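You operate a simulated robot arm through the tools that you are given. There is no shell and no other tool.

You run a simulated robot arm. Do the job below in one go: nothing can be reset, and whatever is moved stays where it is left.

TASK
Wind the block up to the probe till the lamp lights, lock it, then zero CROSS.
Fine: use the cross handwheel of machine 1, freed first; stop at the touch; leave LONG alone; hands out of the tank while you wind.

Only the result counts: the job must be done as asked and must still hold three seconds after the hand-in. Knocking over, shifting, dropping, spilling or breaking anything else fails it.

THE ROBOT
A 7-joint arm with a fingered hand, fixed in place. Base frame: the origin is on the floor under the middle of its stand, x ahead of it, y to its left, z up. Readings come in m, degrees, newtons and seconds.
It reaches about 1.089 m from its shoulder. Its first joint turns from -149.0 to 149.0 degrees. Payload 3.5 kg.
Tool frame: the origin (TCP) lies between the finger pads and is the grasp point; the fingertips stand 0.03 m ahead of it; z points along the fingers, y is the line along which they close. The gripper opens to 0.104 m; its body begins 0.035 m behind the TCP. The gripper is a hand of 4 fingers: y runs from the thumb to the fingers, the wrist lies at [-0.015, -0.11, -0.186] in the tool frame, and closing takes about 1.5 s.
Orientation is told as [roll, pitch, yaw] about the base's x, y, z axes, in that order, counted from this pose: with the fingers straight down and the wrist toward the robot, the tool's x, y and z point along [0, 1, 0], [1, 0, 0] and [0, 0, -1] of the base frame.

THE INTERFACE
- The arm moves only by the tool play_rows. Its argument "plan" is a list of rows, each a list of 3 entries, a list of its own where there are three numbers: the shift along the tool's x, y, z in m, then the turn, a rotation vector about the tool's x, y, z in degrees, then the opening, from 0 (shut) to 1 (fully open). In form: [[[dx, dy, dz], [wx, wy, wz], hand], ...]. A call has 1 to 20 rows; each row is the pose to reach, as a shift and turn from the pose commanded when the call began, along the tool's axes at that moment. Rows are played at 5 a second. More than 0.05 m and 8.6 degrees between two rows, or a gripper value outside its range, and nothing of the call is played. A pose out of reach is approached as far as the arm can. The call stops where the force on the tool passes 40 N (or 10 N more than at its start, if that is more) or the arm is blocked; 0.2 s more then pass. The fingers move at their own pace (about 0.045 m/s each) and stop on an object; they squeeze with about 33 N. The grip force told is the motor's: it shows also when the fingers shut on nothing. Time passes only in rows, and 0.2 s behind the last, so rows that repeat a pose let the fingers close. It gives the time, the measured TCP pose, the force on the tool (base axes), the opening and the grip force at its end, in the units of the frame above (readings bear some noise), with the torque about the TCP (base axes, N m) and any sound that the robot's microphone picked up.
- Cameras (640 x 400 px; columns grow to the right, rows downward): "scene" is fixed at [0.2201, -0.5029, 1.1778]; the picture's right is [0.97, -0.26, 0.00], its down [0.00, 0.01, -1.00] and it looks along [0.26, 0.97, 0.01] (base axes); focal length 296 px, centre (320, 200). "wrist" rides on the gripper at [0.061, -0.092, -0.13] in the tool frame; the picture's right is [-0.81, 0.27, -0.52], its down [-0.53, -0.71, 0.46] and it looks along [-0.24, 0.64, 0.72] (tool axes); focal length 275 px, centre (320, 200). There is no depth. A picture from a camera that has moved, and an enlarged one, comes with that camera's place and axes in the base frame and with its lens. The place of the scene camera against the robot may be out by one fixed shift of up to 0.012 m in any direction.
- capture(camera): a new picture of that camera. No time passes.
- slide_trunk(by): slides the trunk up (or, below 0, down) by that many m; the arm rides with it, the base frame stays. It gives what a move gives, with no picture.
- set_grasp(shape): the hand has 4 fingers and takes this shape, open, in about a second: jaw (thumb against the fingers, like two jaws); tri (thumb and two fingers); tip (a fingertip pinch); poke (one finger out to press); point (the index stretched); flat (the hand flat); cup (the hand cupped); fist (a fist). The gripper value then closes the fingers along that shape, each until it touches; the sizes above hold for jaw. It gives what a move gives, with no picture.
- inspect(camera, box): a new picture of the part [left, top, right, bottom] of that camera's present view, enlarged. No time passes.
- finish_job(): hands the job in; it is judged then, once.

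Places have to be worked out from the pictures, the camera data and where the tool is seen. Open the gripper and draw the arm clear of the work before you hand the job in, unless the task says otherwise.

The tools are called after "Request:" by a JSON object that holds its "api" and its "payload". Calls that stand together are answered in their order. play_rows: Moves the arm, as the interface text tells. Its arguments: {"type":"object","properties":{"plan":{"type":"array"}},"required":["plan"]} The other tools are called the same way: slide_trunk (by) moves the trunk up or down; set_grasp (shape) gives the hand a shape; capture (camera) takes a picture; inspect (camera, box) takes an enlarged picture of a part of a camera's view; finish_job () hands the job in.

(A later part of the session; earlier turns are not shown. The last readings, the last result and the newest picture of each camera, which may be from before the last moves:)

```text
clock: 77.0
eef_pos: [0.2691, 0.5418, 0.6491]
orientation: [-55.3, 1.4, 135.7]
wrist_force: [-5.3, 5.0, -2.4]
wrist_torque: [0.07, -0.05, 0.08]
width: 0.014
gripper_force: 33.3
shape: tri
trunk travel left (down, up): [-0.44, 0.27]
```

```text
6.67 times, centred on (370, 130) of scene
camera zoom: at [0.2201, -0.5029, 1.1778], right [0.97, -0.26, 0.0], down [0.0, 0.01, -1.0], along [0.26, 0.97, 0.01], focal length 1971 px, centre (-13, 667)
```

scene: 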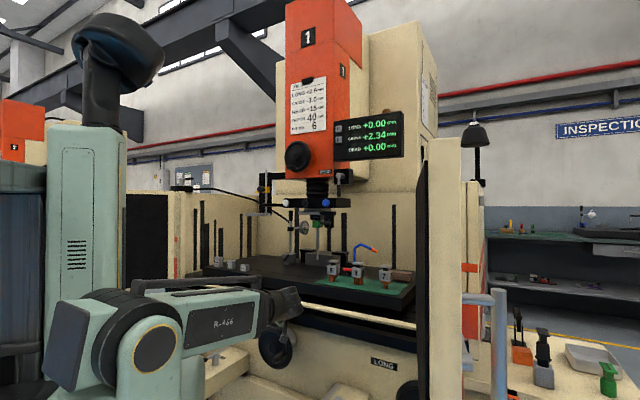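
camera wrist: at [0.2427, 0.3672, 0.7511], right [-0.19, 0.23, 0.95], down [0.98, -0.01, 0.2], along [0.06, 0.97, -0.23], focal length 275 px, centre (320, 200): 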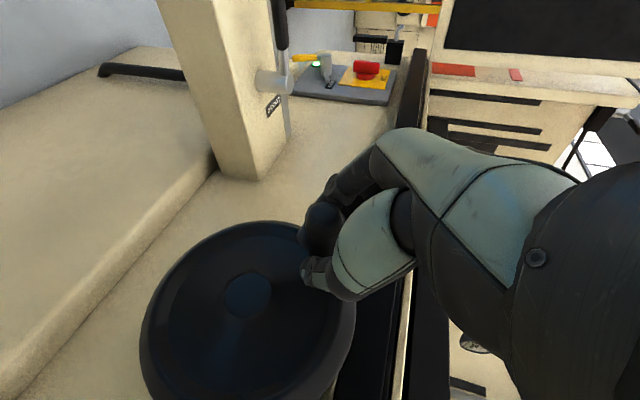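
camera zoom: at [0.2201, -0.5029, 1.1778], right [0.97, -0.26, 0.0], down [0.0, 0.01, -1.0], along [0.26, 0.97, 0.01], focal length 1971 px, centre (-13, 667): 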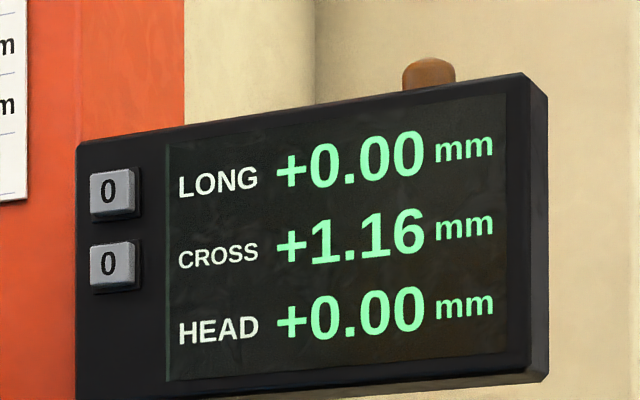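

CROSS is 1.16, lamp off. Next step toward the bottom, a millimetre wider.

Request:
{"api": "play_rows", "payload": {"plan": [[[0.005, -0.0029, 0.0035], [0, 0, 0], 0.0], [[0.009, -0.0077, 0.0062], [0, 0, 0], 0.0], [[0.0124, -0.0131, 0.0085], [0, 0, 0], 0.0]]}}

Request:
{"api": "inspect", "payload": {"camera": "scene", "box": [330, 100, 410, 160]}}

```text
clock: 77.8
eef_pos: [0.2799, 0.5314, 0.6358]
orientation: [-55.3, 1.5, 135.6]
wrist_force: [-5.6, 4.0, -6.5]
wrist_torque: [0.08, -0.04, 0.12]
width: 0.0136
gripper_force: 33.1
shape: tri
trunk travel left (down, up): [-0.44, 0.27]
```

```text
6.67 times, centred on (370, 130) of scene
camera zoom: at [0.2201, -0.5029, 1.1778], right [0.97, -0.26, 0.0], down [0.0, 0.01, -1.0], along [0.26, 0.97, 0.01], focal length 1971 px, centre (-13, 667)
```

zoom: 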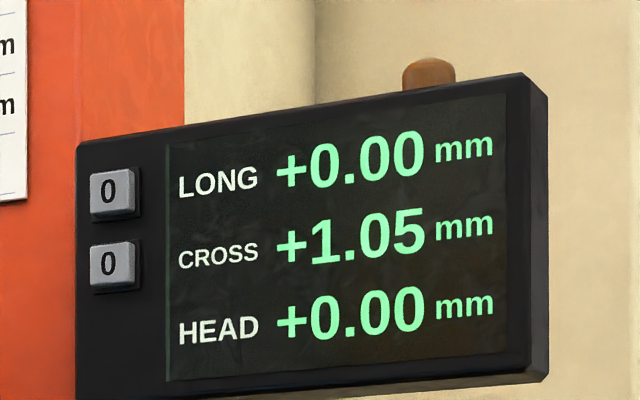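

CROSS is 1.05, lamp off. Continuing to the bottom.

Request:
{"api": "play_rows", "payload": {"plan": [[[0.0037, -0.0053, 0.0025], [0, 0, 0], 0.0], [[0.006, -0.0116, 0.0041], [0, 0, 0], 0.0], [[0.0076, -0.0183, 0.0052], [0, 0, 0], 0.0]]}}

Request:
{"api": "inspect", "payload": {"camera": "scene", "box": [330, 100, 410, 160]}}

```text
clock: 78.6
eef_pos: [0.2932, 0.5185, 0.6268]
orientation: [-55.4, 1.4, 135.6]
wrist_force: [-7.5, -0.4, -7.4]
wrist_torque: [-0.07, 0.0, 0.12]
width: 0.0137
gripper_force: 33.4
shape: tri
trunk travel left (down, up): [-0.44, 0.27]
```

```text
6.67 times, centred on (370, 130) of scene
camera zoom: at [0.2201, -0.5029, 1.1778], right [0.97, -0.26, 0.0], down [0.0, 0.01, -1.0], along [0.26, 0.97, 0.01], focal length 1971 px, centre (-13, 667)
```

zoom: 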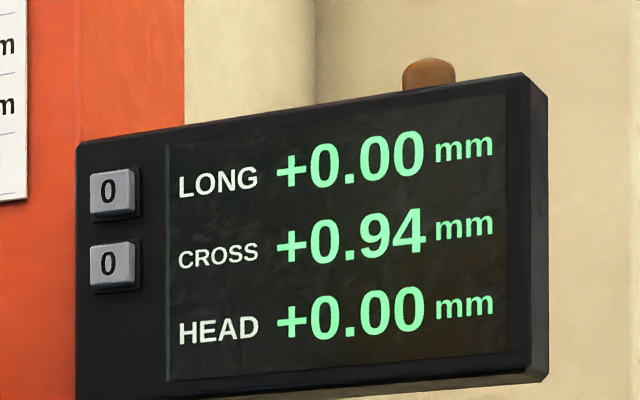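

CROSS is 0.94, lamp off. Across the bottom now.

Request:
{"api": "play_rows", "payload": {"plan": [[[0.0014, -0.0069, 0.001], [0, 0, 0], 0.0], [[0.0016, -0.0138, 0.0011], [0, 0, 0], 0.0], [[0.0012, -0.0207, 0.0008], [0, 0, 0], 0.0]]}}

Request:
{"api": "inspect", "payload": {"camera": "scene", "box": [330, 100, 410, 160]}}

Request:
{"api": "inspect", "payload": {"camera": "scene", "box": [310, 252, 326, 262]}}

```text
clock: 79.4
eef_pos: [0.3078, 0.502, 0.6257]
orientation: [-55.4, 1.4, 135.7]
wrist_force: [-0.6, 0.9, -11.8]
wrist_torque: [-0.1, 0.02, 0.08]
width: 0.0138
gripper_force: 33.3
shape: tri
trunk travel left (down, up): [-0.44, 0.27]
```

```text
6.67 times, centred on (370, 130) of scene
camera zoom: at [0.2201, -0.5029, 1.1778], right [0.97, -0.26, 0.0], down [0.0, 0.01, -1.0], along [0.26, 0.97, 0.01], focal length 1971 px, centre (-13, 667)
```

zoom: 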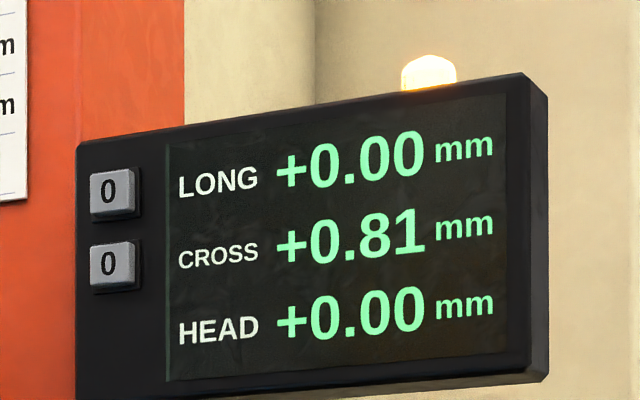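

```text
16.00 times, centred on (318, 257) of scene
camera zoom: at [0.2201, -0.5029, 1.1778], right [0.97, -0.26, 0.0], down [0.0, 0.01, -1.0], along [0.26, 0.97, 0.01], focal length 4731 px, centre (352, -712)
```

zoom: 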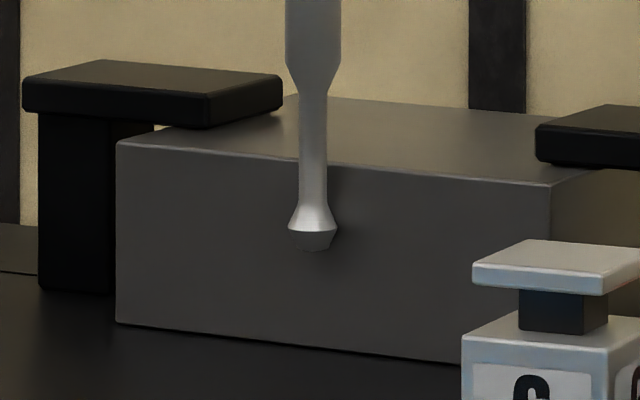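

The lamp lit at CROSS 0.81 (it was off at 0.94), so the touch lies in between. I'll ease back clockwise a little to find the exact touch point and remove any overshoot.

Request:
{"api": "play_rows", "payload": {"plan": [[[0.0008, 0.004, 0.0005], [0, 0, 0], 0.0], [[0.001, 0.0079, 0.0007], [0, 0, 0], 0.0]]}}

Request:
{"api": "inspect", "payload": {"camera": "scene", "box": [330, 100, 410, 160]}}

```text
clock: 80.0
eef_pos: [0.3029, 0.5075, 0.6243]
orientation: [-55.3, 1.4, 135.6]
wrist_force: [3.3, 0.0, -6.1]
wrist_torque: [-0.04, -0.11, 0.03]
width: 0.0135
gripper_force: 33.3
shape: tri
trunk travel left (down, up): [-0.44, 0.27]
```

```text
6.67 times, centred on (370, 130) of scene
camera zoom: at [0.2201, -0.5029, 1.1778], right [0.97, -0.26, 0.0], down [0.0, 0.01, -1.0], along [0.26, 0.97, 0.01], focal length 1971 px, centre (-13, 667)
```

zoom: 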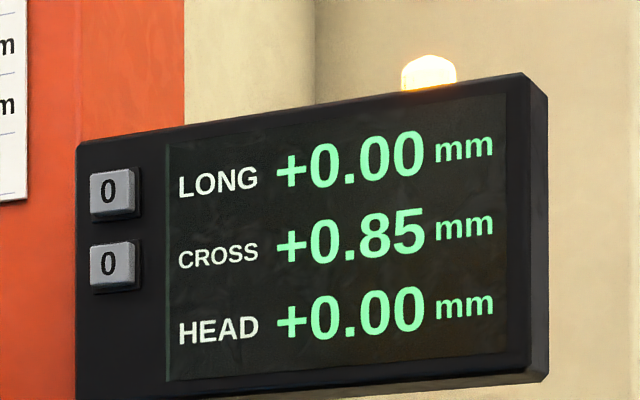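

At 0.85 the lamp is still lit. Backing off a little more in finer steps.

Request:
{"api": "play_rows", "payload": {"plan": [[[0.0, 0.002, 0.0], [0, 0, 0], 0.0], [[0.0, 0.004, 0.0], [0, 0, 0], 0.0]]}}

Request:
{"api": "inspect", "payload": {"camera": "scene", "box": [330, 100, 410, 160]}}

```text
clock: 80.6
eef_pos: [0.2992, 0.5115, 0.6245]
orientation: [-55.5, 1.4, 135.6]
wrist_force: [3.8, -0.1, 0.8]
wrist_torque: [0.12, -0.09, -0.01]
width: 0.0133
gripper_force: 32.8
shape: tri
trunk travel left (down, up): [-0.44, 0.27]
```

```text
6.67 times, centred on (370, 130) of scene
camera zoom: at [0.2201, -0.5029, 1.1778], right [0.97, -0.26, 0.0], down [0.0, 0.01, -1.0], along [0.26, 0.97, 0.01], focal length 1971 px, centre (-13, 667)
```

zoom: 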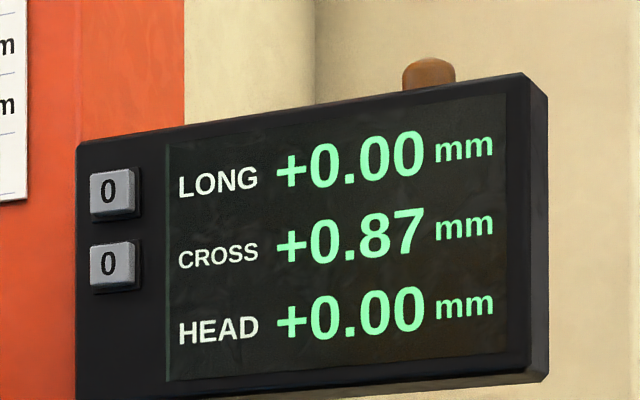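

At 0.87 the lamp is off and at 0.85 it is on, so the touch is at about 0.86. I'll re-approach counter-clockwise in very fine steps.

Request:
{"api": "play_rows", "payload": {"plan": [[[0.0, -0.001, 0.0], [0, 0, 0], 0.0], [[0.0, -0.0018, 0.0], [0, 0, 0], 0.0]]}}

Request:
{"api": "inspect", "payload": {"camera": "scene", "box": [330, 100, 410, 160]}}

```text
clock: 81.2
eef_pos: [0.3012, 0.5109, 0.6239]
orientation: [-55.4, 1.4, 135.7]
wrist_force: [-1.4, 1.4, 1.2]
wrist_torque: [0.14, -0.09, 0.04]
width: 0.0137
gripper_force: 33.4
shape: tri
trunk travel left (down, up): [-0.44, 0.27]
```

```text
6.67 times, centred on (370, 130) of scene
camera zoom: at [0.2201, -0.5029, 1.1778], right [0.97, -0.26, 0.0], down [0.0, 0.01, -1.0], along [0.26, 0.97, 0.01], focal length 1971 px, centre (-13, 667)
```

zoom: 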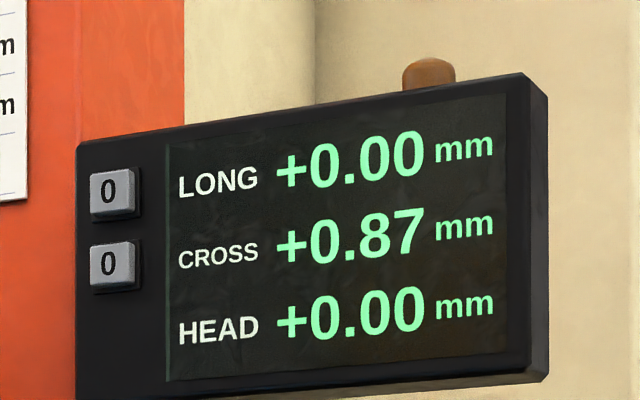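

Still 0.87 (slack being taken up). Another fine step.

Request:
{"api": "play_rows", "payload": {"plan": [[[0.0, -0.001, 0.0], [0, 0, 0], 0.0], [[0.0, -0.0018, 0.0], [0, 0, 0], 0.0]]}}

Request:
{"api": "inspect", "payload": {"camera": "scene", "box": [330, 100, 410, 160]}}

```text
clock: 81.8
eef_pos: [0.3016, 0.5087, 0.6241]
orientation: [-55.4, 1.4, 135.5]
wrist_force: [0.9, 5.0, -0.5]
wrist_torque: [0.15, -0.12, 0.1]
width: 0.0134
gripper_force: 32.7
shape: tri
trunk travel left (down, up): [-0.44, 0.27]
```

```text
6.67 times, centred on (370, 130) of scene
camera zoom: at [0.2201, -0.5029, 1.1778], right [0.97, -0.26, 0.0], down [0.0, 0.01, -1.0], along [0.26, 0.97, 0.01], focal length 1971 px, centre (-13, 667)
```

zoom: 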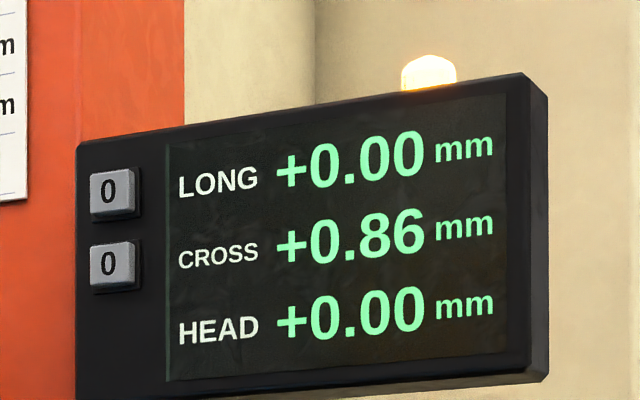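

The lamp is lit at 0.86: that's the touch. I'll open the hand gently in place and check that the wheel doesn't move.

Request:
{"api": "play_rows", "payload": {"plan": [[[0, 0, 0], [0, 0, 0], 0.2], [[0, 0, 0], [0, 0, 0], 0.4], [[0, 0, 0], [0, 0, 0], 0.6], [[0, 0, 0], [0, 0, 0], 0.8], [[0, 0, 0], [0, 0, 0], 1], [[0, 0, 0], [0, 0, 0], 1], [[0, 0, 0], [0, 0, 0], 1]]}}

Request:
{"api": "inspect", "payload": {"camera": "scene", "box": [330, 100, 410, 160]}}

Request:
{"api": "capture", "payload": {"camera": "wrist"}}

```text
clock: 83.4
eef_pos: [0.3019, 0.5095, 0.6249]
orientation: [-55.5, 1.4, 135.7]
wrist_force: [0.2, 0.5, 0.9]
wrist_torque: [-0.02, 0.0, -0.02]
width: 0.1036
gripper_force: 0.0
shape: tri
trunk travel left (down, up): [-0.44, 0.27]
```

```text
6.67 times, centred on (370, 130) of scene
camera zoom: at [0.2201, -0.5029, 1.1778], right [0.97, -0.26, 0.0], down [0.0, 0.01, -1.0], along [0.26, 0.97, 0.01], focal length 1971 px, centre (-13, 667)
```

zoom: 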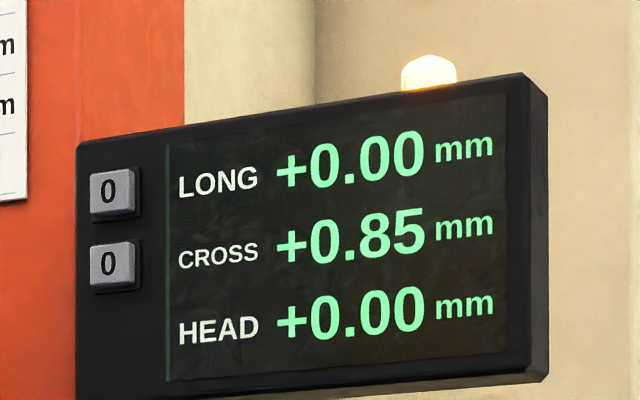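

```text
taken
camera wrist: at [0.2668, 0.3426, 0.6498], right [-0.19, 0.23, 0.95], down [0.98, -0.01, 0.2], along [0.06, 0.97, -0.23], focal length 275 px, centre (320, 200)
```

wrist: 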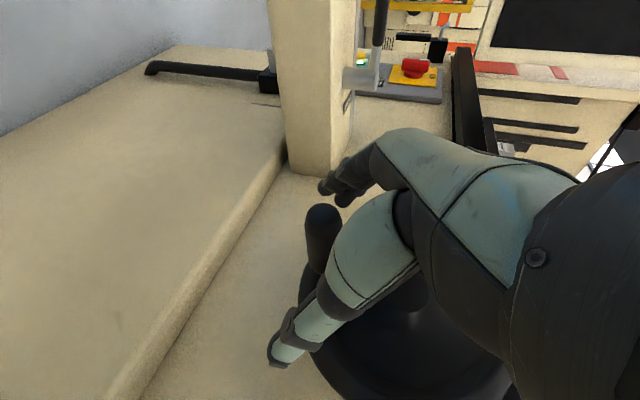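

CROSS reads 0.85 with the lamp lit, and the hand is fully open and free. I'll lift it straight up off the handle, tilting the fingers down a bit, and check the readout again.

Request:
{"api": "play_rows", "payload": {"plan": [[[-0.0144, -0.0004, -0.0099], [0, 0, 0], 1], [[-0.0288, -0.0009, -0.0198], [0, 0, 0], 1], [[-0.0577, -0.0017, -0.0396], [0, 0, 0], 1], [[-0.0865, -0.0026, -0.0594], [0, 3, 0], 1], [[-0.1112, -0.0033, -0.0764], [0, 7, 0], 1], [[-0.1277, -0.0038, -0.0877], [0, 12, 0], 1]]}}

Request:
{"api": "capture", "payload": {"camera": "wrist"}}

Request:
{"api": "capture", "payload": {"camera": "scene"}}

Request:
{"api": "inspect", "payload": {"camera": "scene", "box": [330, 100, 410, 160]}}

```text
clock: 84.8
eef_pos: [0.3035, 0.5071, 0.7801]
orientation: [-43.4, 1.4, 135.6]
wrist_force: [-0.4, -0.1, -0.4]
wrist_torque: [0.0, -0.03, 0.04]
width: 0.1037
gripper_force: 0.2
shape: tri
trunk travel left (down, up): [-0.44, 0.27]
```

```text
taken
camera wrist: at [0.2743, 0.3486, 0.8352], right [-0.05, 0.38, 0.93], down [1.0, 0.0, 0.05], along [0.02, 0.93, -0.38], focal length 275 px, centre (320, 200)
```

wrist: 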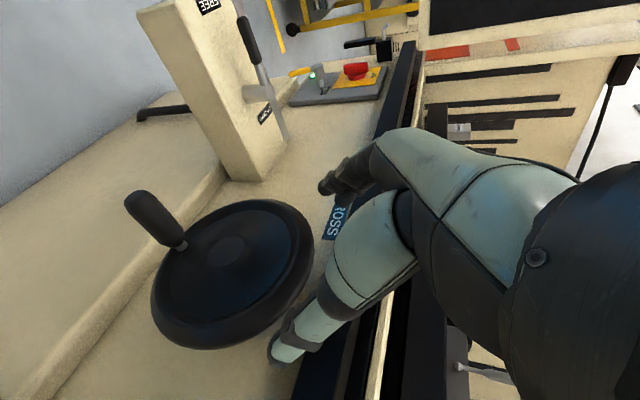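

```text
taken
```

scene: 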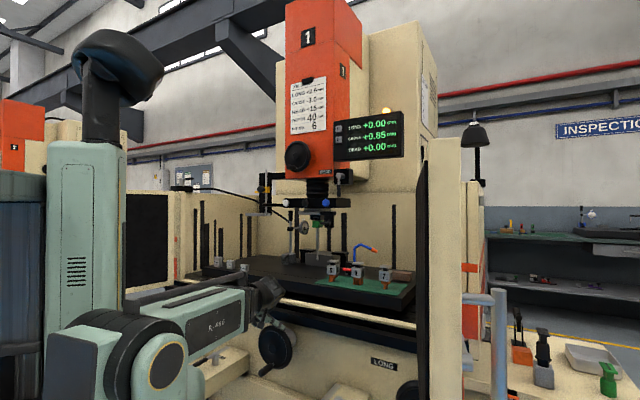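

```text
6.67 times, centred on (370, 130) of scene
camera zoom: at [0.2201, -0.5029, 1.1778], right [0.97, -0.26, 0.0], down [0.0, 0.01, -1.0], along [0.26, 0.97, 0.01], focal length 1971 px, centre (-13, 667)
```

zoom: 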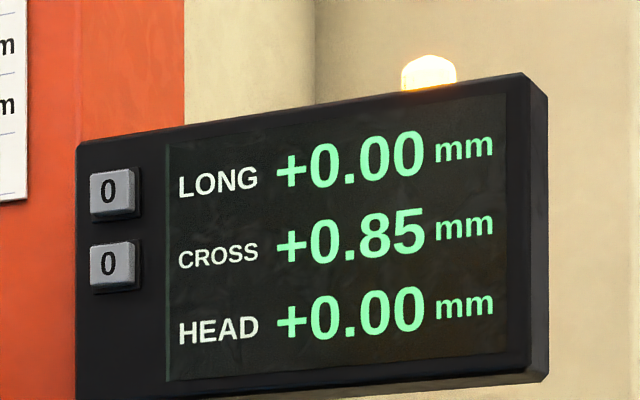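

The touch still holds (0.85, lamp lit) with the hand off the wheel. Now to the lock lever: I'll move left toward it while turning the fingers down, then set jaw.

Request:
{"api": "play_rows", "payload": {"plan": [[[0.003, 0.025, -0.01], [0, 0, 0], 1], [[0.006, 0.06, -0.02], [0, 4, 0], 1], [[0.01, 0.095, -0.03], [0, 10, 0], 1], [[0.014, 0.13, -0.04], [0, 17, 0], 1], [[0.018, 0.165, -0.045], [0, 24, 0], 1], [[0.022, 0.2, -0.05], [0, 31, 0], 1], [[0.026, 0.23, -0.053], [0, 38, 0], 1], [[0.0298, 0.2569, -0.0557], [0, 43.4, 0], 1], [[0.0298, 0.2569, -0.0557], [0, 43.4, 0], 1]]}}

Request:
{"api": "set_grasp", "payload": {"shape": "jaw"}}

Request:
{"api": "capture", "payload": {"camera": "wrist"}}

Request:
{"api": "capture", "payload": {"camera": "scene"}}

```text
clock: 86.8
eef_pos: [0.0758, 0.6438, 0.7934]
orientation: [0.0, 1.4, 135.8]
wrist_force: [0.1, 0.6, -0.3]
wrist_torque: [0.02, 0.01, -0.01]
width: 0.1036
gripper_force: 0.1
shape: tri
trunk travel left (down, up): [-0.44, 0.27]
```

```text
clock: 87.7
eef_pos: [0.0762, 0.6446, 0.7931]
orientation: [0.0, 1.5, 135.7]
wrist_force: [0.3, -1.0, 0.8]
wrist_torque: [0.03, 0.01, -0.01]
width: 0.1037
gripper_force: 0.1
shape: jaw
trunk travel left (down, up): [-0.44, 0.27]
```

```text
taken
camera wrist: at [0.0959, 0.5385, 0.9257], right [0.36, 0.78, 0.51], down [0.89, -0.12, -0.44], along [-0.28, 0.61, -0.74], focal length 275 px, centre (320, 200)
```

wrist: 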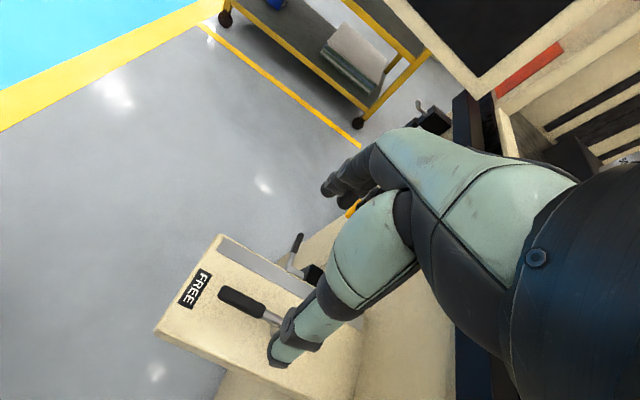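

```text
taken
```

scene: 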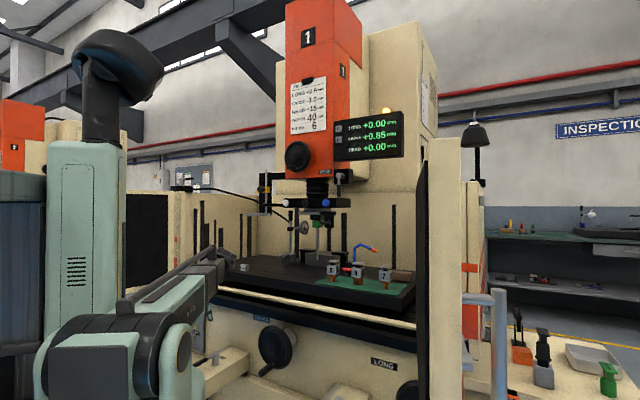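

CROSS still reads 0.85 with the lamp lit, and the hand is above the lever, in jaw. The lever handle's middle is near (0.085, 0.643), so I'll shift 7 mm sideways and descend astride it.

Request:
{"api": "play_rows", "payload": {"plan": [[[0.0, -0.004, 0.03], [0, 0, 0], 0.7], [[0.0, -0.007, 0.06], [0, 0, 0], 0.7], [[0.0, -0.007, 0.09], [0, 0, 0], 0.7], [[0.0, -0.007, 0.12], [0, 0, 0], 0.7], [[0.0, -0.007, 0.145], [0, 0, 0], 0.7], [[0.0, -0.007, 0.163], [0, 0, 0], 0.7], [[0.0, -0.007, 0.173], [0, 0, 0], 0.7], [[0.0, -0.007, 0.173], [0, 0, 0], 0.7]]}}

Request:
{"api": "capture", "payload": {"camera": "wrist"}}

```text
clock: 89.5
eef_pos: [0.085, 0.6392, 0.621]
orientation: [0.0, 1.4, 135.8]
wrist_force: [0.7, 0.7, 0.7]
wrist_torque: [-0.02, 0.0, 0.01]
width: 0.0731
gripper_force: 0.2
shape: jaw
trunk travel left (down, up): [-0.44, 0.27]
```

```text
taken
camera wrist: at [0.1044, 0.532, 0.7533], right [0.36, 0.78, 0.51], down [0.89, -0.12, -0.44], along [-0.28, 0.61, -0.74], focal length 275 px, centre (320, 200)
```

wrist: 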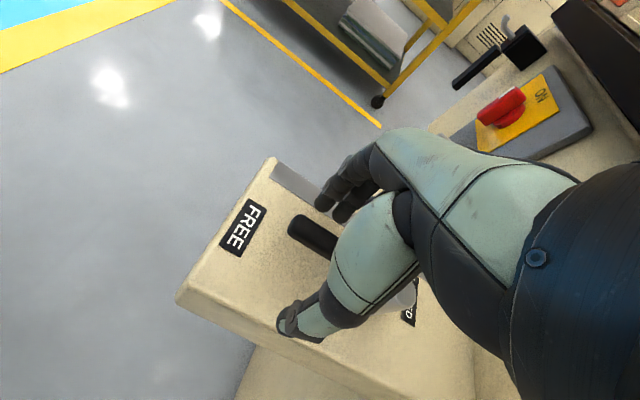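

The handle is between the fingers and thumb again. Closing the grip.

Request:
{"api": "play_rows", "payload": {"plan": [[[0, 0, 0], [0, 0, 0], 0.3], [[0, 0, 0], [0, 0, 0], 0.0], [[0, 0, 0], [0, 0, 0], 0.0], [[0, 0, 0], [0, 0, 0], 0.0], [[0, 0, 0], [0, 0, 0], 0.0], [[0, 0, 0], [0, 0, 0], 0.0]]}}

Request:
{"api": "capture", "payload": {"camera": "wrist"}}

Request:
{"api": "inspect", "payload": {"camera": "scene", "box": [330, 100, 410, 160]}}

```text
clock: 90.9
eef_pos: [0.0842, 0.6372, 0.6209]
orientation: [0.0, 1.5, 135.7]
wrist_force: [-1.4, 0.2, -10.2]
wrist_torque: [-0.06, -0.1, 0.12]
width: 0.0094
gripper_force: 32.9
shape: jaw
trunk travel left (down, up): [-0.44, 0.27]
```

```text
taken
camera wrist: at [0.1045, 0.5324, 0.7526], right [0.36, 0.78, 0.51], down [0.89, -0.13, -0.44], along [-0.28, 0.61, -0.74], focal length 275 px, centre (320, 200)
```

wrist: 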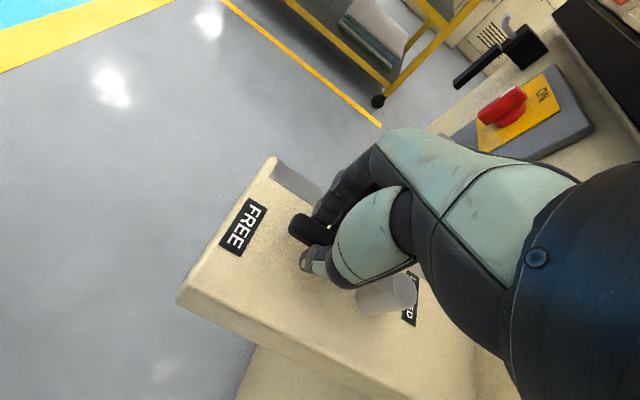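

```text
6.67 times, centred on (370, 130) of scene
camera zoom: at [0.2201, -0.5029, 1.1778], right [0.97, -0.26, 0.0], down [0.0, 0.01, -1.0], along [0.26, 0.97, 0.01], focal length 1971 px, centre (-13, 667)
```

zoom: 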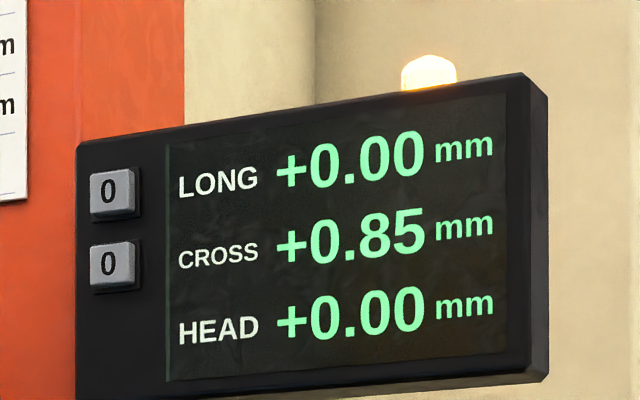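

The lever is gripped, the touch is unaffected (0.85, lit). I'll swing it back toward LOCKED by the first 30°.

Request:
{"api": "play_rows", "payload": {"plan": [[[-0.0004, 0.0071, 0], [0, 0, 6], 0.0], [[-0.0015, 0.0141, 0], [0, 0, 12], 0.0], [[-0.0033, 0.021, 0], [0, 0, 18], 0.0], [[-0.0059, 0.0277, 0], [0, 0, 24], 0.0], [[-0.0091, 0.034, 0], [0, 0, 30], 0.0]]}}

Request:
{"api": "inspect", "payload": {"camera": "scene", "box": [330, 100, 410, 160]}}

Request:
{"api": "capture", "payload": {"camera": "wrist"}}

```text
clock: 92.1
eef_pos: [0.0652, 0.6684, 0.6194]
orientation: [-0.7, 1.1, 105.5]
wrist_force: [-10.8, -1.1, -7.2]
wrist_torque: [-0.06, 0.17, 0.27]
width: 0.0091
gripper_force: 33.3
shape: jaw
trunk travel left (down, up): [-0.44, 0.27]
```

```text
6.67 times, centred on (370, 130) of scene
camera zoom: at [0.2201, -0.5029, 1.1778], right [0.97, -0.26, 0.0], down [0.0, 0.01, -1.0], along [0.26, 0.97, 0.01], focal length 1971 px, centre (-13, 667)
```

zoom: 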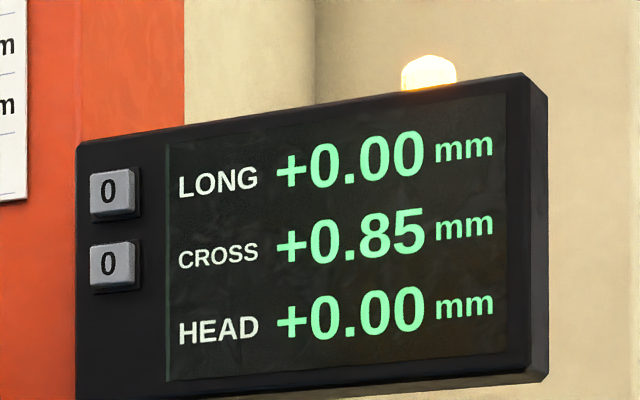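

```text
taken
camera wrist: at [0.0277, 0.5656, 0.7507], right [0.7, 0.49, 0.52], down [0.71, -0.55, -0.43], along [0.07, 0.67, -0.73], focal length 275 px, centre (320, 200)
```

wrist: 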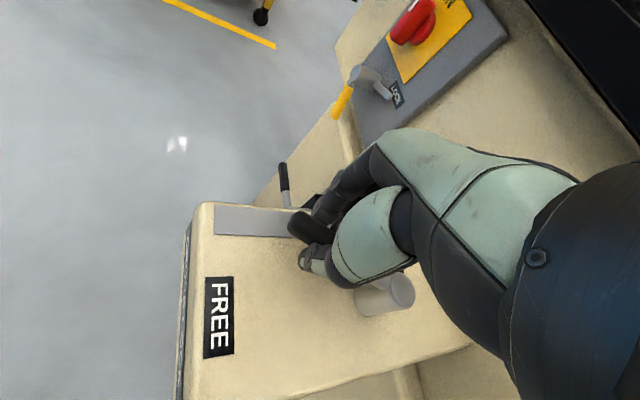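

CROSS and lamp are unchanged. The radial force shows I'm 2–3 mm too far in, so I'll correct and swing another 36°.

Request:
{"api": "play_rows", "payload": {"plan": [[[0.0011, 0.0072, 0], [0, 0, 6], 0.0], [[0.0015, 0.0143, 0], [0, 0, 12], 0.0], [[-0.0004, 0.0213, 0], [0, 0, 18], 0.0], [[-0.003, 0.0281, 0], [0, 0, 24], 0.0], [[-0.0062, 0.0345, 0], [0, 0, 30], 0.0], [[-0.0102, 0.0406, 0], [0, 0, 36], 0.0]]}}

Request:
{"api": "inspect", "payload": {"camera": "scene", "box": [330, 100, 410, 160]}}

Request:
{"api": "capture", "payload": {"camera": "wrist"}}

```text
clock: 93.5
eef_pos: [0.0638, 0.7108, 0.618]
orientation: [-1.4, 0.5, 69.5]
wrist_force: [-12.8, 7.3, -2.1]
wrist_torque: [0.05, 0.26, 0.27]
width: 0.0095
gripper_force: 32.7
shape: jaw
trunk travel left (down, up): [-0.44, 0.27]
```

```text
6.67 times, centred on (370, 130) of scene
camera zoom: at [0.2201, -0.5029, 1.1778], right [0.97, -0.26, 0.0], down [0.0, 0.01, -1.0], along [0.26, 0.97, 0.01], focal length 1971 px, centre (-13, 667)
```

zoom: 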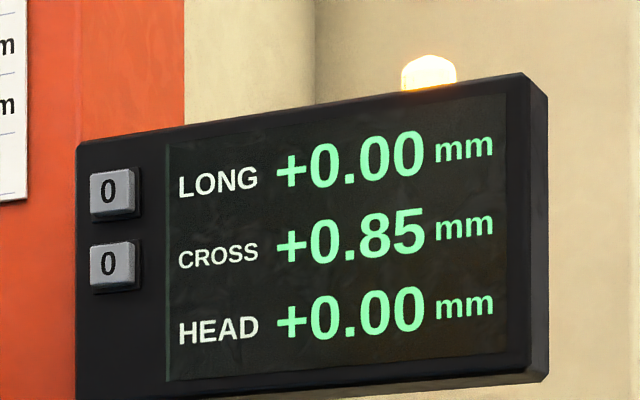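

```text
taken
camera wrist: at [-0.0275, 0.6483, 0.7472], right [0.85, -0.02, 0.53], down [0.26, -0.86, -0.44], along [0.47, 0.51, -0.72], focal length 275 px, centre (320, 200)
```

wrist: 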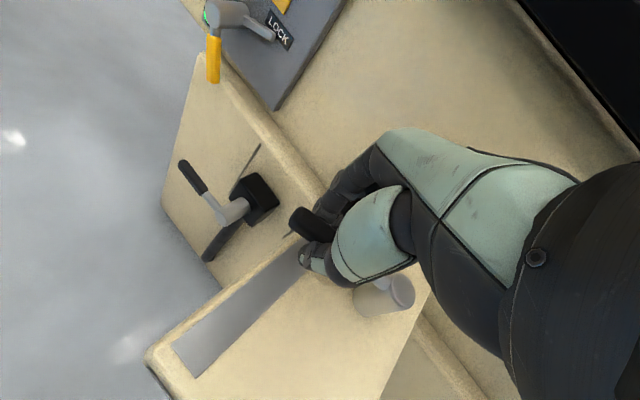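

Still 0.85 and lit. About 25° remain, so I'll continue a little wider to reach the LOCKED position.

Request:
{"api": "play_rows", "payload": {"plan": [[[0.0011, 0.0072, 0], [0, 0, 6], 0.0], [[0.0015, 0.0143, 0], [0, 0, 12], 0.0], [[-0.0004, 0.0213, 0], [0, 0, 18], 0.0], [[-0.003, 0.0281, 0], [0, 0, 24], 0.0]]}}

Request:
{"api": "inspect", "payload": {"camera": "scene", "box": [330, 100, 410, 160]}}

Request:
{"api": "capture", "payload": {"camera": "wrist"}}

```text
clock: 94.5
eef_pos: [0.0765, 0.7361, 0.6174]
orientation: [-1.4, 0.2, 45.6]
wrist_force: [-13.3, -7.5, -14.3]
wrist_torque: [-0.24, 0.45, 0.23]
width: 0.0082
gripper_force: 32.9
shape: jaw
trunk travel left (down, up): [-0.44, 0.27]
```

```text
6.67 times, centred on (370, 130) of scene
camera zoom: at [0.2201, -0.5029, 1.1778], right [0.97, -0.26, 0.0], down [0.0, 0.01, -1.0], along [0.26, 0.97, 0.01], focal length 1971 px, centre (-13, 667)
```

zoom: 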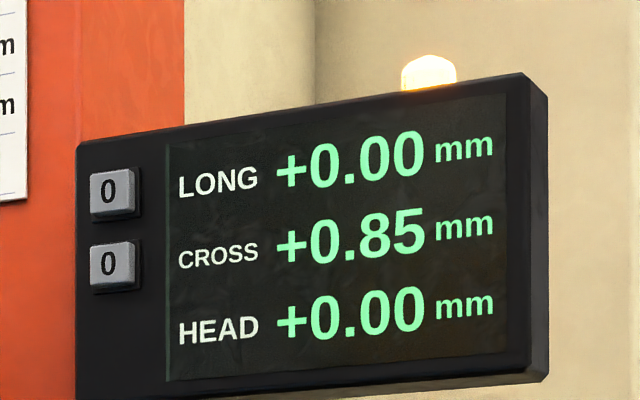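

```text
taken
camera wrist: at [-0.0341, 0.7151, 0.7468], right [0.76, -0.36, 0.54], down [-0.11, -0.89, -0.44], along [0.64, 0.28, -0.72], focal length 275 px, centre (320, 200)
```

wrist: 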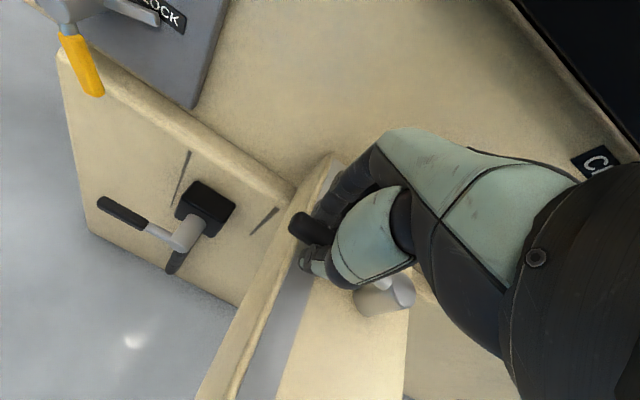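

The lever is nearly at its original LOCKED angle and the resistance is rising (about 15 N). I'll press a few degrees more, to be sure that it's against the stop.

Request:
{"api": "play_rows", "payload": {"plan": [[[0.0, 0.0025, -0.001], [0, 0, 2], 0.0], [[0.0, 0.005, -0.001], [0, 0, 4], 0.0], [[0.0, 0.0065, -0.001], [0, 0, 5], 0.0]]}}

Request:
{"api": "inspect", "payload": {"camera": "scene", "box": [330, 100, 410, 160]}}

Request:
{"api": "inspect", "payload": {"camera": "scene", "box": [170, 310, 270, 400]}}

```text
clock: 95.3
eef_pos: [0.0798, 0.7411, 0.6189]
orientation: [-1.5, 0.0, 40.7]
wrist_force: [-26.2, -15.7, -17.4]
wrist_torque: [-0.42, 0.7, 0.15]
width: 0.0072
gripper_force: 33.2
shape: jaw
trunk travel left (down, up): [-0.44, 0.27]
```

```text
6.67 times, centred on (370, 130) of scene
camera zoom: at [0.2201, -0.5029, 1.1778], right [0.97, -0.26, 0.0], down [0.0, 0.01, -1.0], along [0.26, 0.97, 0.01], focal length 1971 px, centre (-13, 667)
```

zoom: 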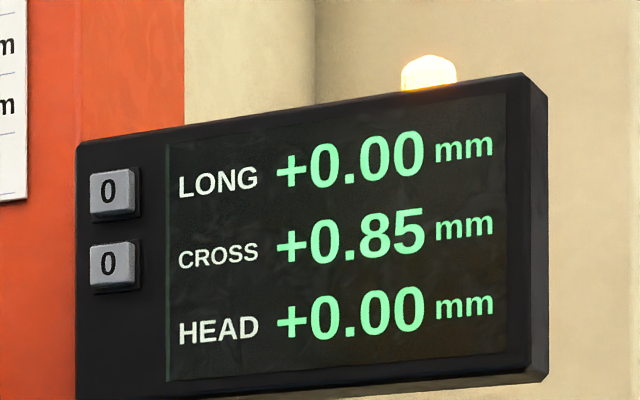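

```text
4.44 times, centred on (220, 355) of scene
camera zoom: at [0.2201, -0.5029, 1.1778], right [0.97, -0.26, 0.0], down [0.0, 0.01, -1.0], along [0.26, 0.97, 0.01], focal length 1314 px, centre (764, -489)
```

zoom: 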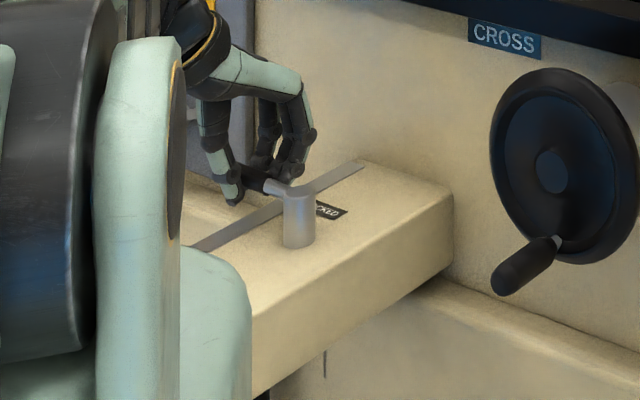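

The reaction has climbed to 30 N with no further lever travel, so it's at the LOCKED stop; CROSS is 0.85 and lit. I'll open the hand and lift away.

Request:
{"api": "play_rows", "payload": {"plan": [[[0, 0, 0], [0, 0, 0], 0.4], [[0, 0, 0], [0, 0, 0], 0.7], [[0, 0, 0], [0, 0, 0], 0.8], [[0, 0, 0], [0, 0, 0], 0.8], [[0, -0.003, 0], [0, 0, 0], 0.8], [[0, -0.003, -0.02], [0, 0, 0], 0.8], [[0, -0.003, -0.05], [0, 0, 0], 0.8], [[0, -0.003, -0.09], [0, 0, 0], 0.8], [[0, -0.003, -0.13], [0, 0, 0], 0.8], [[0, -0.003, -0.17], [0, 0, 0], 0.8], [[0, -0.003, -0.2], [0, 0, 0], 0.8]]}}

Request:
{"api": "capture", "payload": {"camera": "wrist"}}

Request:
{"api": "inspect", "payload": {"camera": "scene", "box": [330, 100, 410, 160]}}

Request:
{"api": "inspect", "payload": {"camera": "scene", "box": [170, 310, 270, 400]}}

```text
clock: 97.7
eef_pos: [0.0779, 0.7384, 0.8229]
orientation: [-1.3, -0.1, 40.6]
wrist_force: [0.6, -0.3, 0.3]
wrist_torque: [0.02, -0.02, 0.02]
width: 0.0829
gripper_force: 0.2
shape: jaw
trunk travel left (down, up): [-0.44, 0.27]
```

```text
taken
camera wrist: at [-0.0339, 0.7274, 0.9512], right [0.73, -0.43, 0.54], down [-0.19, -0.88, -0.44], along [0.66, 0.22, -0.72], focal length 275 px, centre (320, 200)
```

wrist: 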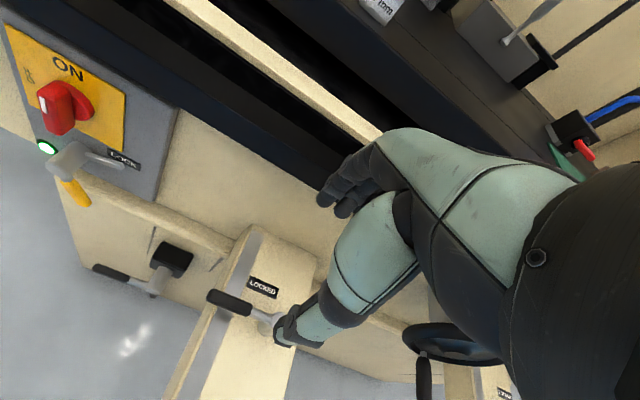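

```text
6.67 times, centred on (370, 130) of scene
camera zoom: at [0.2201, -0.5029, 1.1778], right [0.97, -0.26, 0.0], down [0.0, 0.01, -1.0], along [0.26, 0.97, 0.01], focal length 1971 px, centre (-13, 667)
```

zoom: 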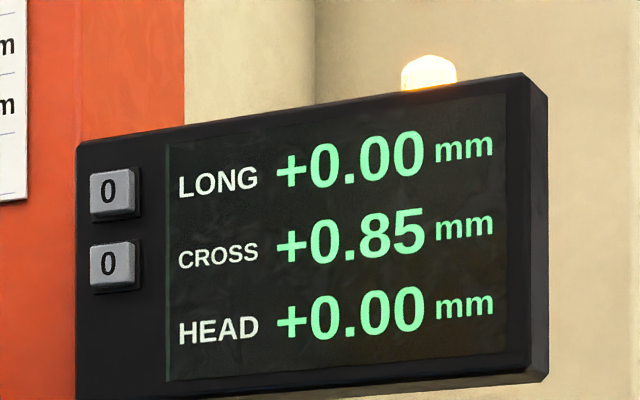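

```text
4.44 times, centred on (220, 355) of scene
camera zoom: at [0.2201, -0.5029, 1.1778], right [0.97, -0.26, 0.0], down [0.0, 0.01, -1.0], along [0.26, 0.97, 0.01], focal length 1314 px, centre (764, -489)
```

zoom: 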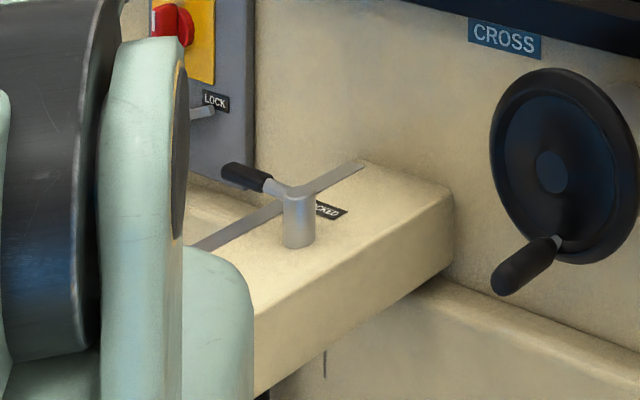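

The lever is back at LOCKED, with CROSS at 0.85 and the lamp lit. Next is the CROSS zero button (the lower "0"), near (0.626, 0.691, 1.445). I'll raise the trunk first.

Request:
{"api": "slide_trunk", "payload": {"by": 0.25}}

Request:
{"api": "capture", "payload": {"camera": "scene"}}

```text
clock: 100.2
eef_pos: [0.0788, 0.7389, 1.0727]
orientation: [-1.4, -0.2, 40.7]
wrist_force: [1.0, 0.2, -0.3]
wrist_torque: [0.01, 0.03, 0.0]
width: 0.083
gripper_force: 0.1
shape: jaw
trunk travel left (down, up): [-0.69, 0.02]
```

```text
taken
```

scene: 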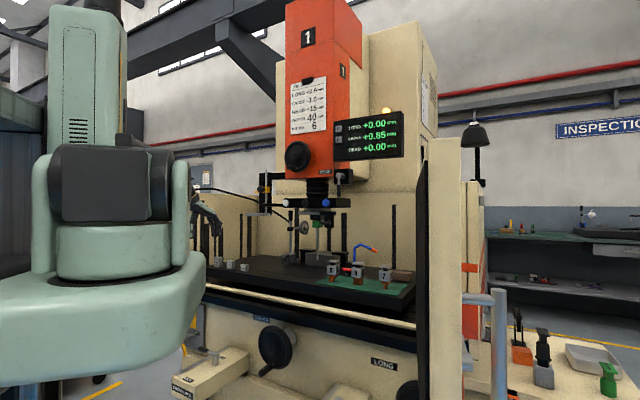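

The lamp remains lit. I'll swing the hand out in front of the machine and up to about (0.45, 0.43, 1.45), turning it so the fingers point at the machine.

Request:
{"api": "play_rows", "payload": {"plan": [[[-0.0318, 0.0053, -0.0251], [-4.62, -4.62, -4.62], 0.8], [[-0.0636, 0.0107, -0.0503], [-9.24, -9.24, -9.24], 0.8], [[-0.0954, 0.016, -0.0754], [-13.86, -13.86, -13.86], 0.8], [[-0.1271, 0.0213, -0.1005], [-18.48, -18.48, -18.48], 0.8], [[-0.1589, 0.0267, -0.1257], [-23.1, -23.1, -23.1], 0.8], [[-0.1907, 0.032, -0.1508], [-27.72, -27.72, -27.72], 0.8], [[-0.2225, 0.0373, -0.1759], [-32.34, -32.34, -32.34], 0.8], [[-0.2543, 0.0427, -0.2011], [-36.96, -36.96, -36.96], 0.8], [[-0.2861, 0.048, -0.2262], [-41.58, -41.58, -41.58], 0.8], [[-0.3179, 0.0533, -0.2513], [-46.2, -46.2, -46.2], 0.8], [[-0.3497, 0.0587, -0.2765], [-50.82, -50.82, -50.82], 0.8], [[-0.3814, 0.064, -0.3016], [-55.44, -55.44, -55.44], 0.8], [[-0.4132, 0.0693, -0.3267], [-60.06, -60.06, -60.06], 0.8], [[-0.445, 0.0747, -0.3519], [-64.68, -64.68, -64.68], 0.8], [[-0.4768, 0.08, -0.377], [-69.3, -69.3, -69.3], 0.8], [[-0.4768, 0.08, -0.377], [-69.3, -69.3, -69.3], 0.8]]}}

Request:
{"api": "capture", "payload": {"camera": "wrist"}}

Request:
{"api": "capture", "payload": {"camera": "scene"}}

```text
clock: 103.7
eef_pos: [0.4444, 0.4359, 1.4618]
orientation: [-90.2, 1.5, 130.7]
wrist_force: [0.2, -0.7, -0.1]
wrist_torque: [-0.02, -0.01, -0.02]
width: 0.083
gripper_force: 0.0
shape: jaw
trunk travel left (down, up): [-0.69, 0.02]
```

```text
taken
camera wrist: at [0.4066, 0.2792, 1.4013], right [-0.59, -0.12, 0.8], down [0.8, -0.23, 0.55], along [0.12, 0.97, 0.23], focal length 275 px, centre (320, 200)
```

wrist: 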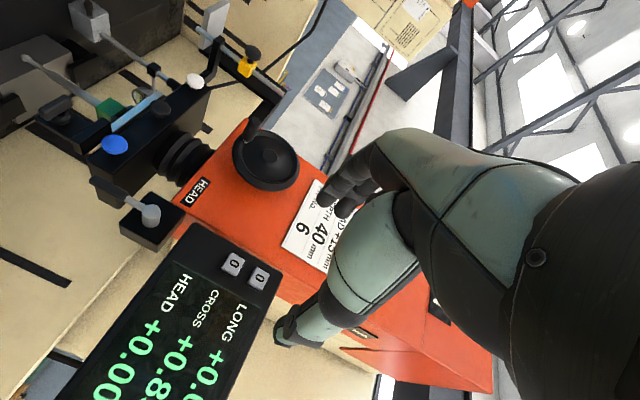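

```text
taken
```

scene: 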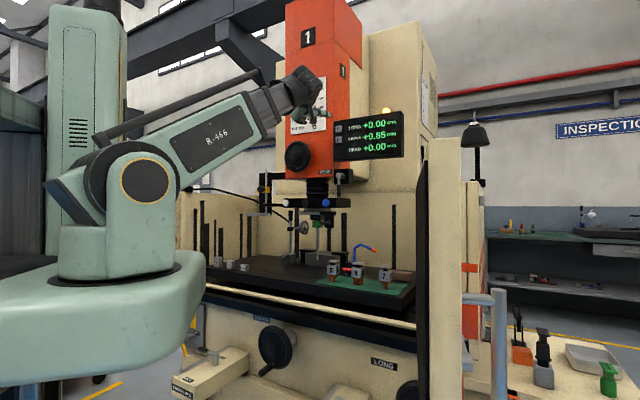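

The fingers now point at the readout. The CROSS zero button triangulates to (0.621, 0.687, 1.4445), with the LONG button 4.5 cm above it. I'll stretch the index and advance to about 4 cm in front of the CROSS button.

Request:
{"api": "set_grasp", "payload": {"shape": "point"}}

Request:
{"api": "play_rows", "payload": {"plan": [[[0, 0.002, 0.039], [0, 0, 0], 1], [[0, 0.004, 0.078], [0, 0, 0], 1], [[-0.0005, 0.006, 0.117], [0, 0, 0], 1], [[-0.001, 0.008, 0.156], [0, 0, 0], 1], [[-0.0012, 0.01, 0.195], [0, 0, 0], 1], [[-0.0015, 0.0117, 0.2317], [0, 0, 0], 1], [[-0.0015, 0.0117, 0.2317], [0, 0, 0], 1]]}}

Request:
{"api": "capture", "payload": {"camera": "wrist"}}

Request:
{"api": "inspect", "payload": {"camera": "scene", "box": [310, 90, 430, 180]}}

```text
clock: 104.5
eef_pos: [0.4452, 0.4358, 1.4618]
orientation: [-90.2, 1.4, 130.7]
wrist_force: [1.0, -0.2, -0.1]
wrist_torque: [0.0, 0.0, 0.03]
width: 0.0961
gripper_force: 0.1
shape: point
trunk travel left (down, up): [-0.69, 0.02]
```

```text
clock: 106.2
eef_pos: [0.6091, 0.5952, 1.4623]
orientation: [-90.2, 1.4, 130.7]
wrist_force: [0.1, 0.2, 0.4]
wrist_torque: [-0.01, -0.01, 0.0]
width: 0.0961
gripper_force: 0.1
shape: point
trunk travel left (down, up): [-0.69, 0.02]
```

```text
taken
camera wrist: at [0.5705, 0.439, 1.4034], right [-0.59, -0.12, 0.8], down [0.8, -0.24, 0.55], along [0.12, 0.97, 0.23], focal length 275 px, centre (320, 200)
```

wrist: 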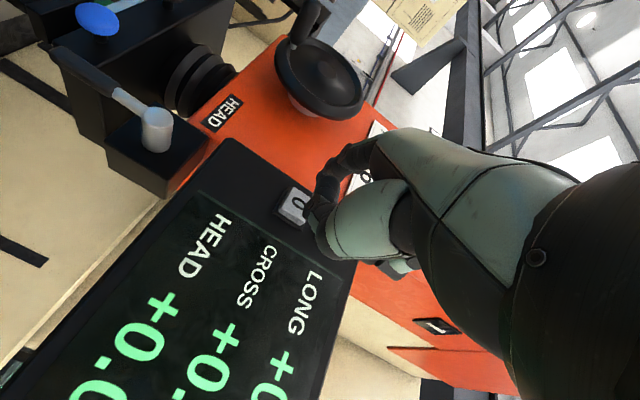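

```text
4.44 times, centred on (370, 135) of scene
camera zoom: at [0.2201, -0.5029, 1.1778], right [0.97, -0.26, 0.0], down [0.0, 0.01, -1.0], along [0.26, 0.97, 0.01], focal length 1314 px, centre (98, 489)
```

zoom: 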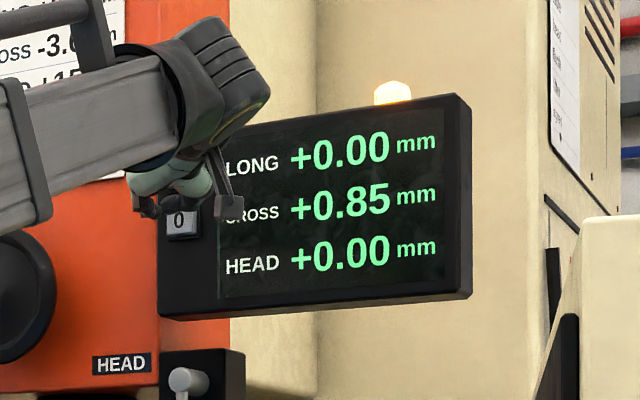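

The lower (CROSS) button is visible below the hand, and the index tip is just left of and in front of it. I'll zoom in to judge the fingertip's exact alignment before pressing.

Request:
{"api": "inspect", "payload": {"camera": "scene", "box": [325, 120, 373, 150]}}

Request:
{"api": "inspect", "payload": {"camera": "wrist", "box": [250, 130, 410, 270]}}

```text
13.33 times, centred on (349, 135) of scene
camera zoom: at [0.2201, -0.5029, 1.1778], right [0.97, -0.26, 0.0], down [0.0, 0.01, -1.0], along [0.26, 0.97, 0.01], focal length 3942 px, centre (-67, 1067)
```

zoom: 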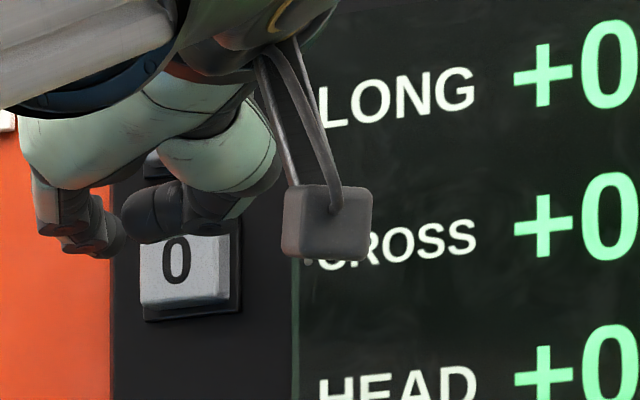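

```text
2.86 times, centred on (330, 200) of wrist
camera zoom: at [0.5705, 0.439, 1.4034], right [-0.59, -0.12, 0.8], down [0.8, -0.24, 0.55], along [0.12, 0.97, 0.23], focal length 786 px, centre (291, 200)
```

zoom: 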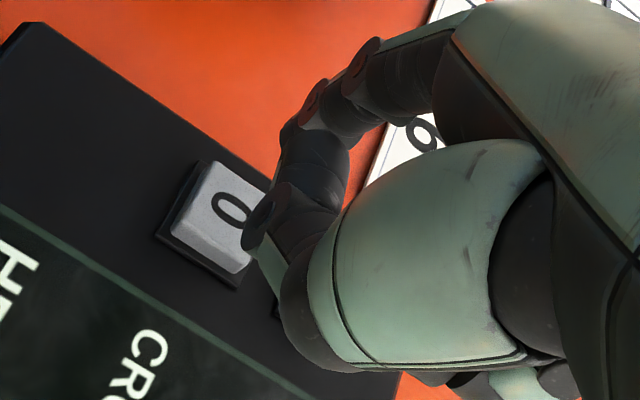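

The projected path of the index tip ends within 2 mm of the CROSS button's centre, and everything else on the hand stays behind the tip. I'll advance in small steps to press it.

Request:
{"api": "play_rows", "payload": {"plan": [[[0, 0, 0.015], [0, 0, 0], 1], [[0, 0, 0.028], [0, 0, 0], 1], [[0, 0, 0.036], [0, 0, 0], 1], [[0, 0, 0.041], [0, 0, 0], 1]]}}

Request:
{"api": "inspect", "payload": {"camera": "scene", "box": [325, 100, 413, 160]}}

Request:
{"api": "inspect", "payload": {"camera": "wrist", "box": [250, 130, 410, 270]}}

```text
clock: 107.2
eef_pos: [0.6408, 0.6225, 1.463]
orientation: [-90.2, 1.3, 130.7]
wrist_force: [-1.3, -1.6, 0.1]
wrist_torque: [0.03, -0.01, 0.05]
width: 0.0
gripper_force: 0.0
shape: point
trunk travel left (down, up): [-0.69, 0.02]
heard: click
```

```text
6.67 times, centred on (369, 130) of scene
camera zoom: at [0.2201, -0.5029, 1.1778], right [0.97, -0.26, 0.0], down [0.0, 0.01, -1.0], along [0.26, 0.97, 0.01], focal length 1971 px, centre (-7, 667)
```

zoom: 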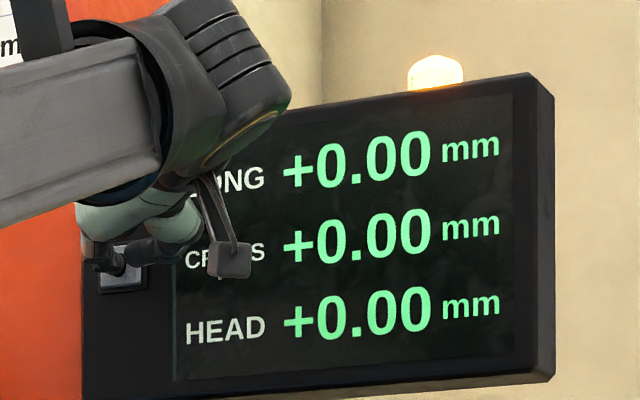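

```text
2.86 times, centred on (330, 200) of wrist
camera zoom: at [0.6028, 0.4669, 1.4037], right [-0.59, -0.12, 0.8], down [0.8, -0.24, 0.55], along [0.13, 0.96, 0.23], focal length 786 px, centre (291, 200)
```

zoom: 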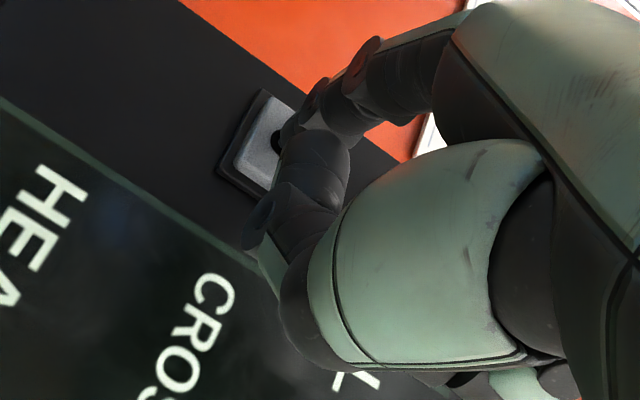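

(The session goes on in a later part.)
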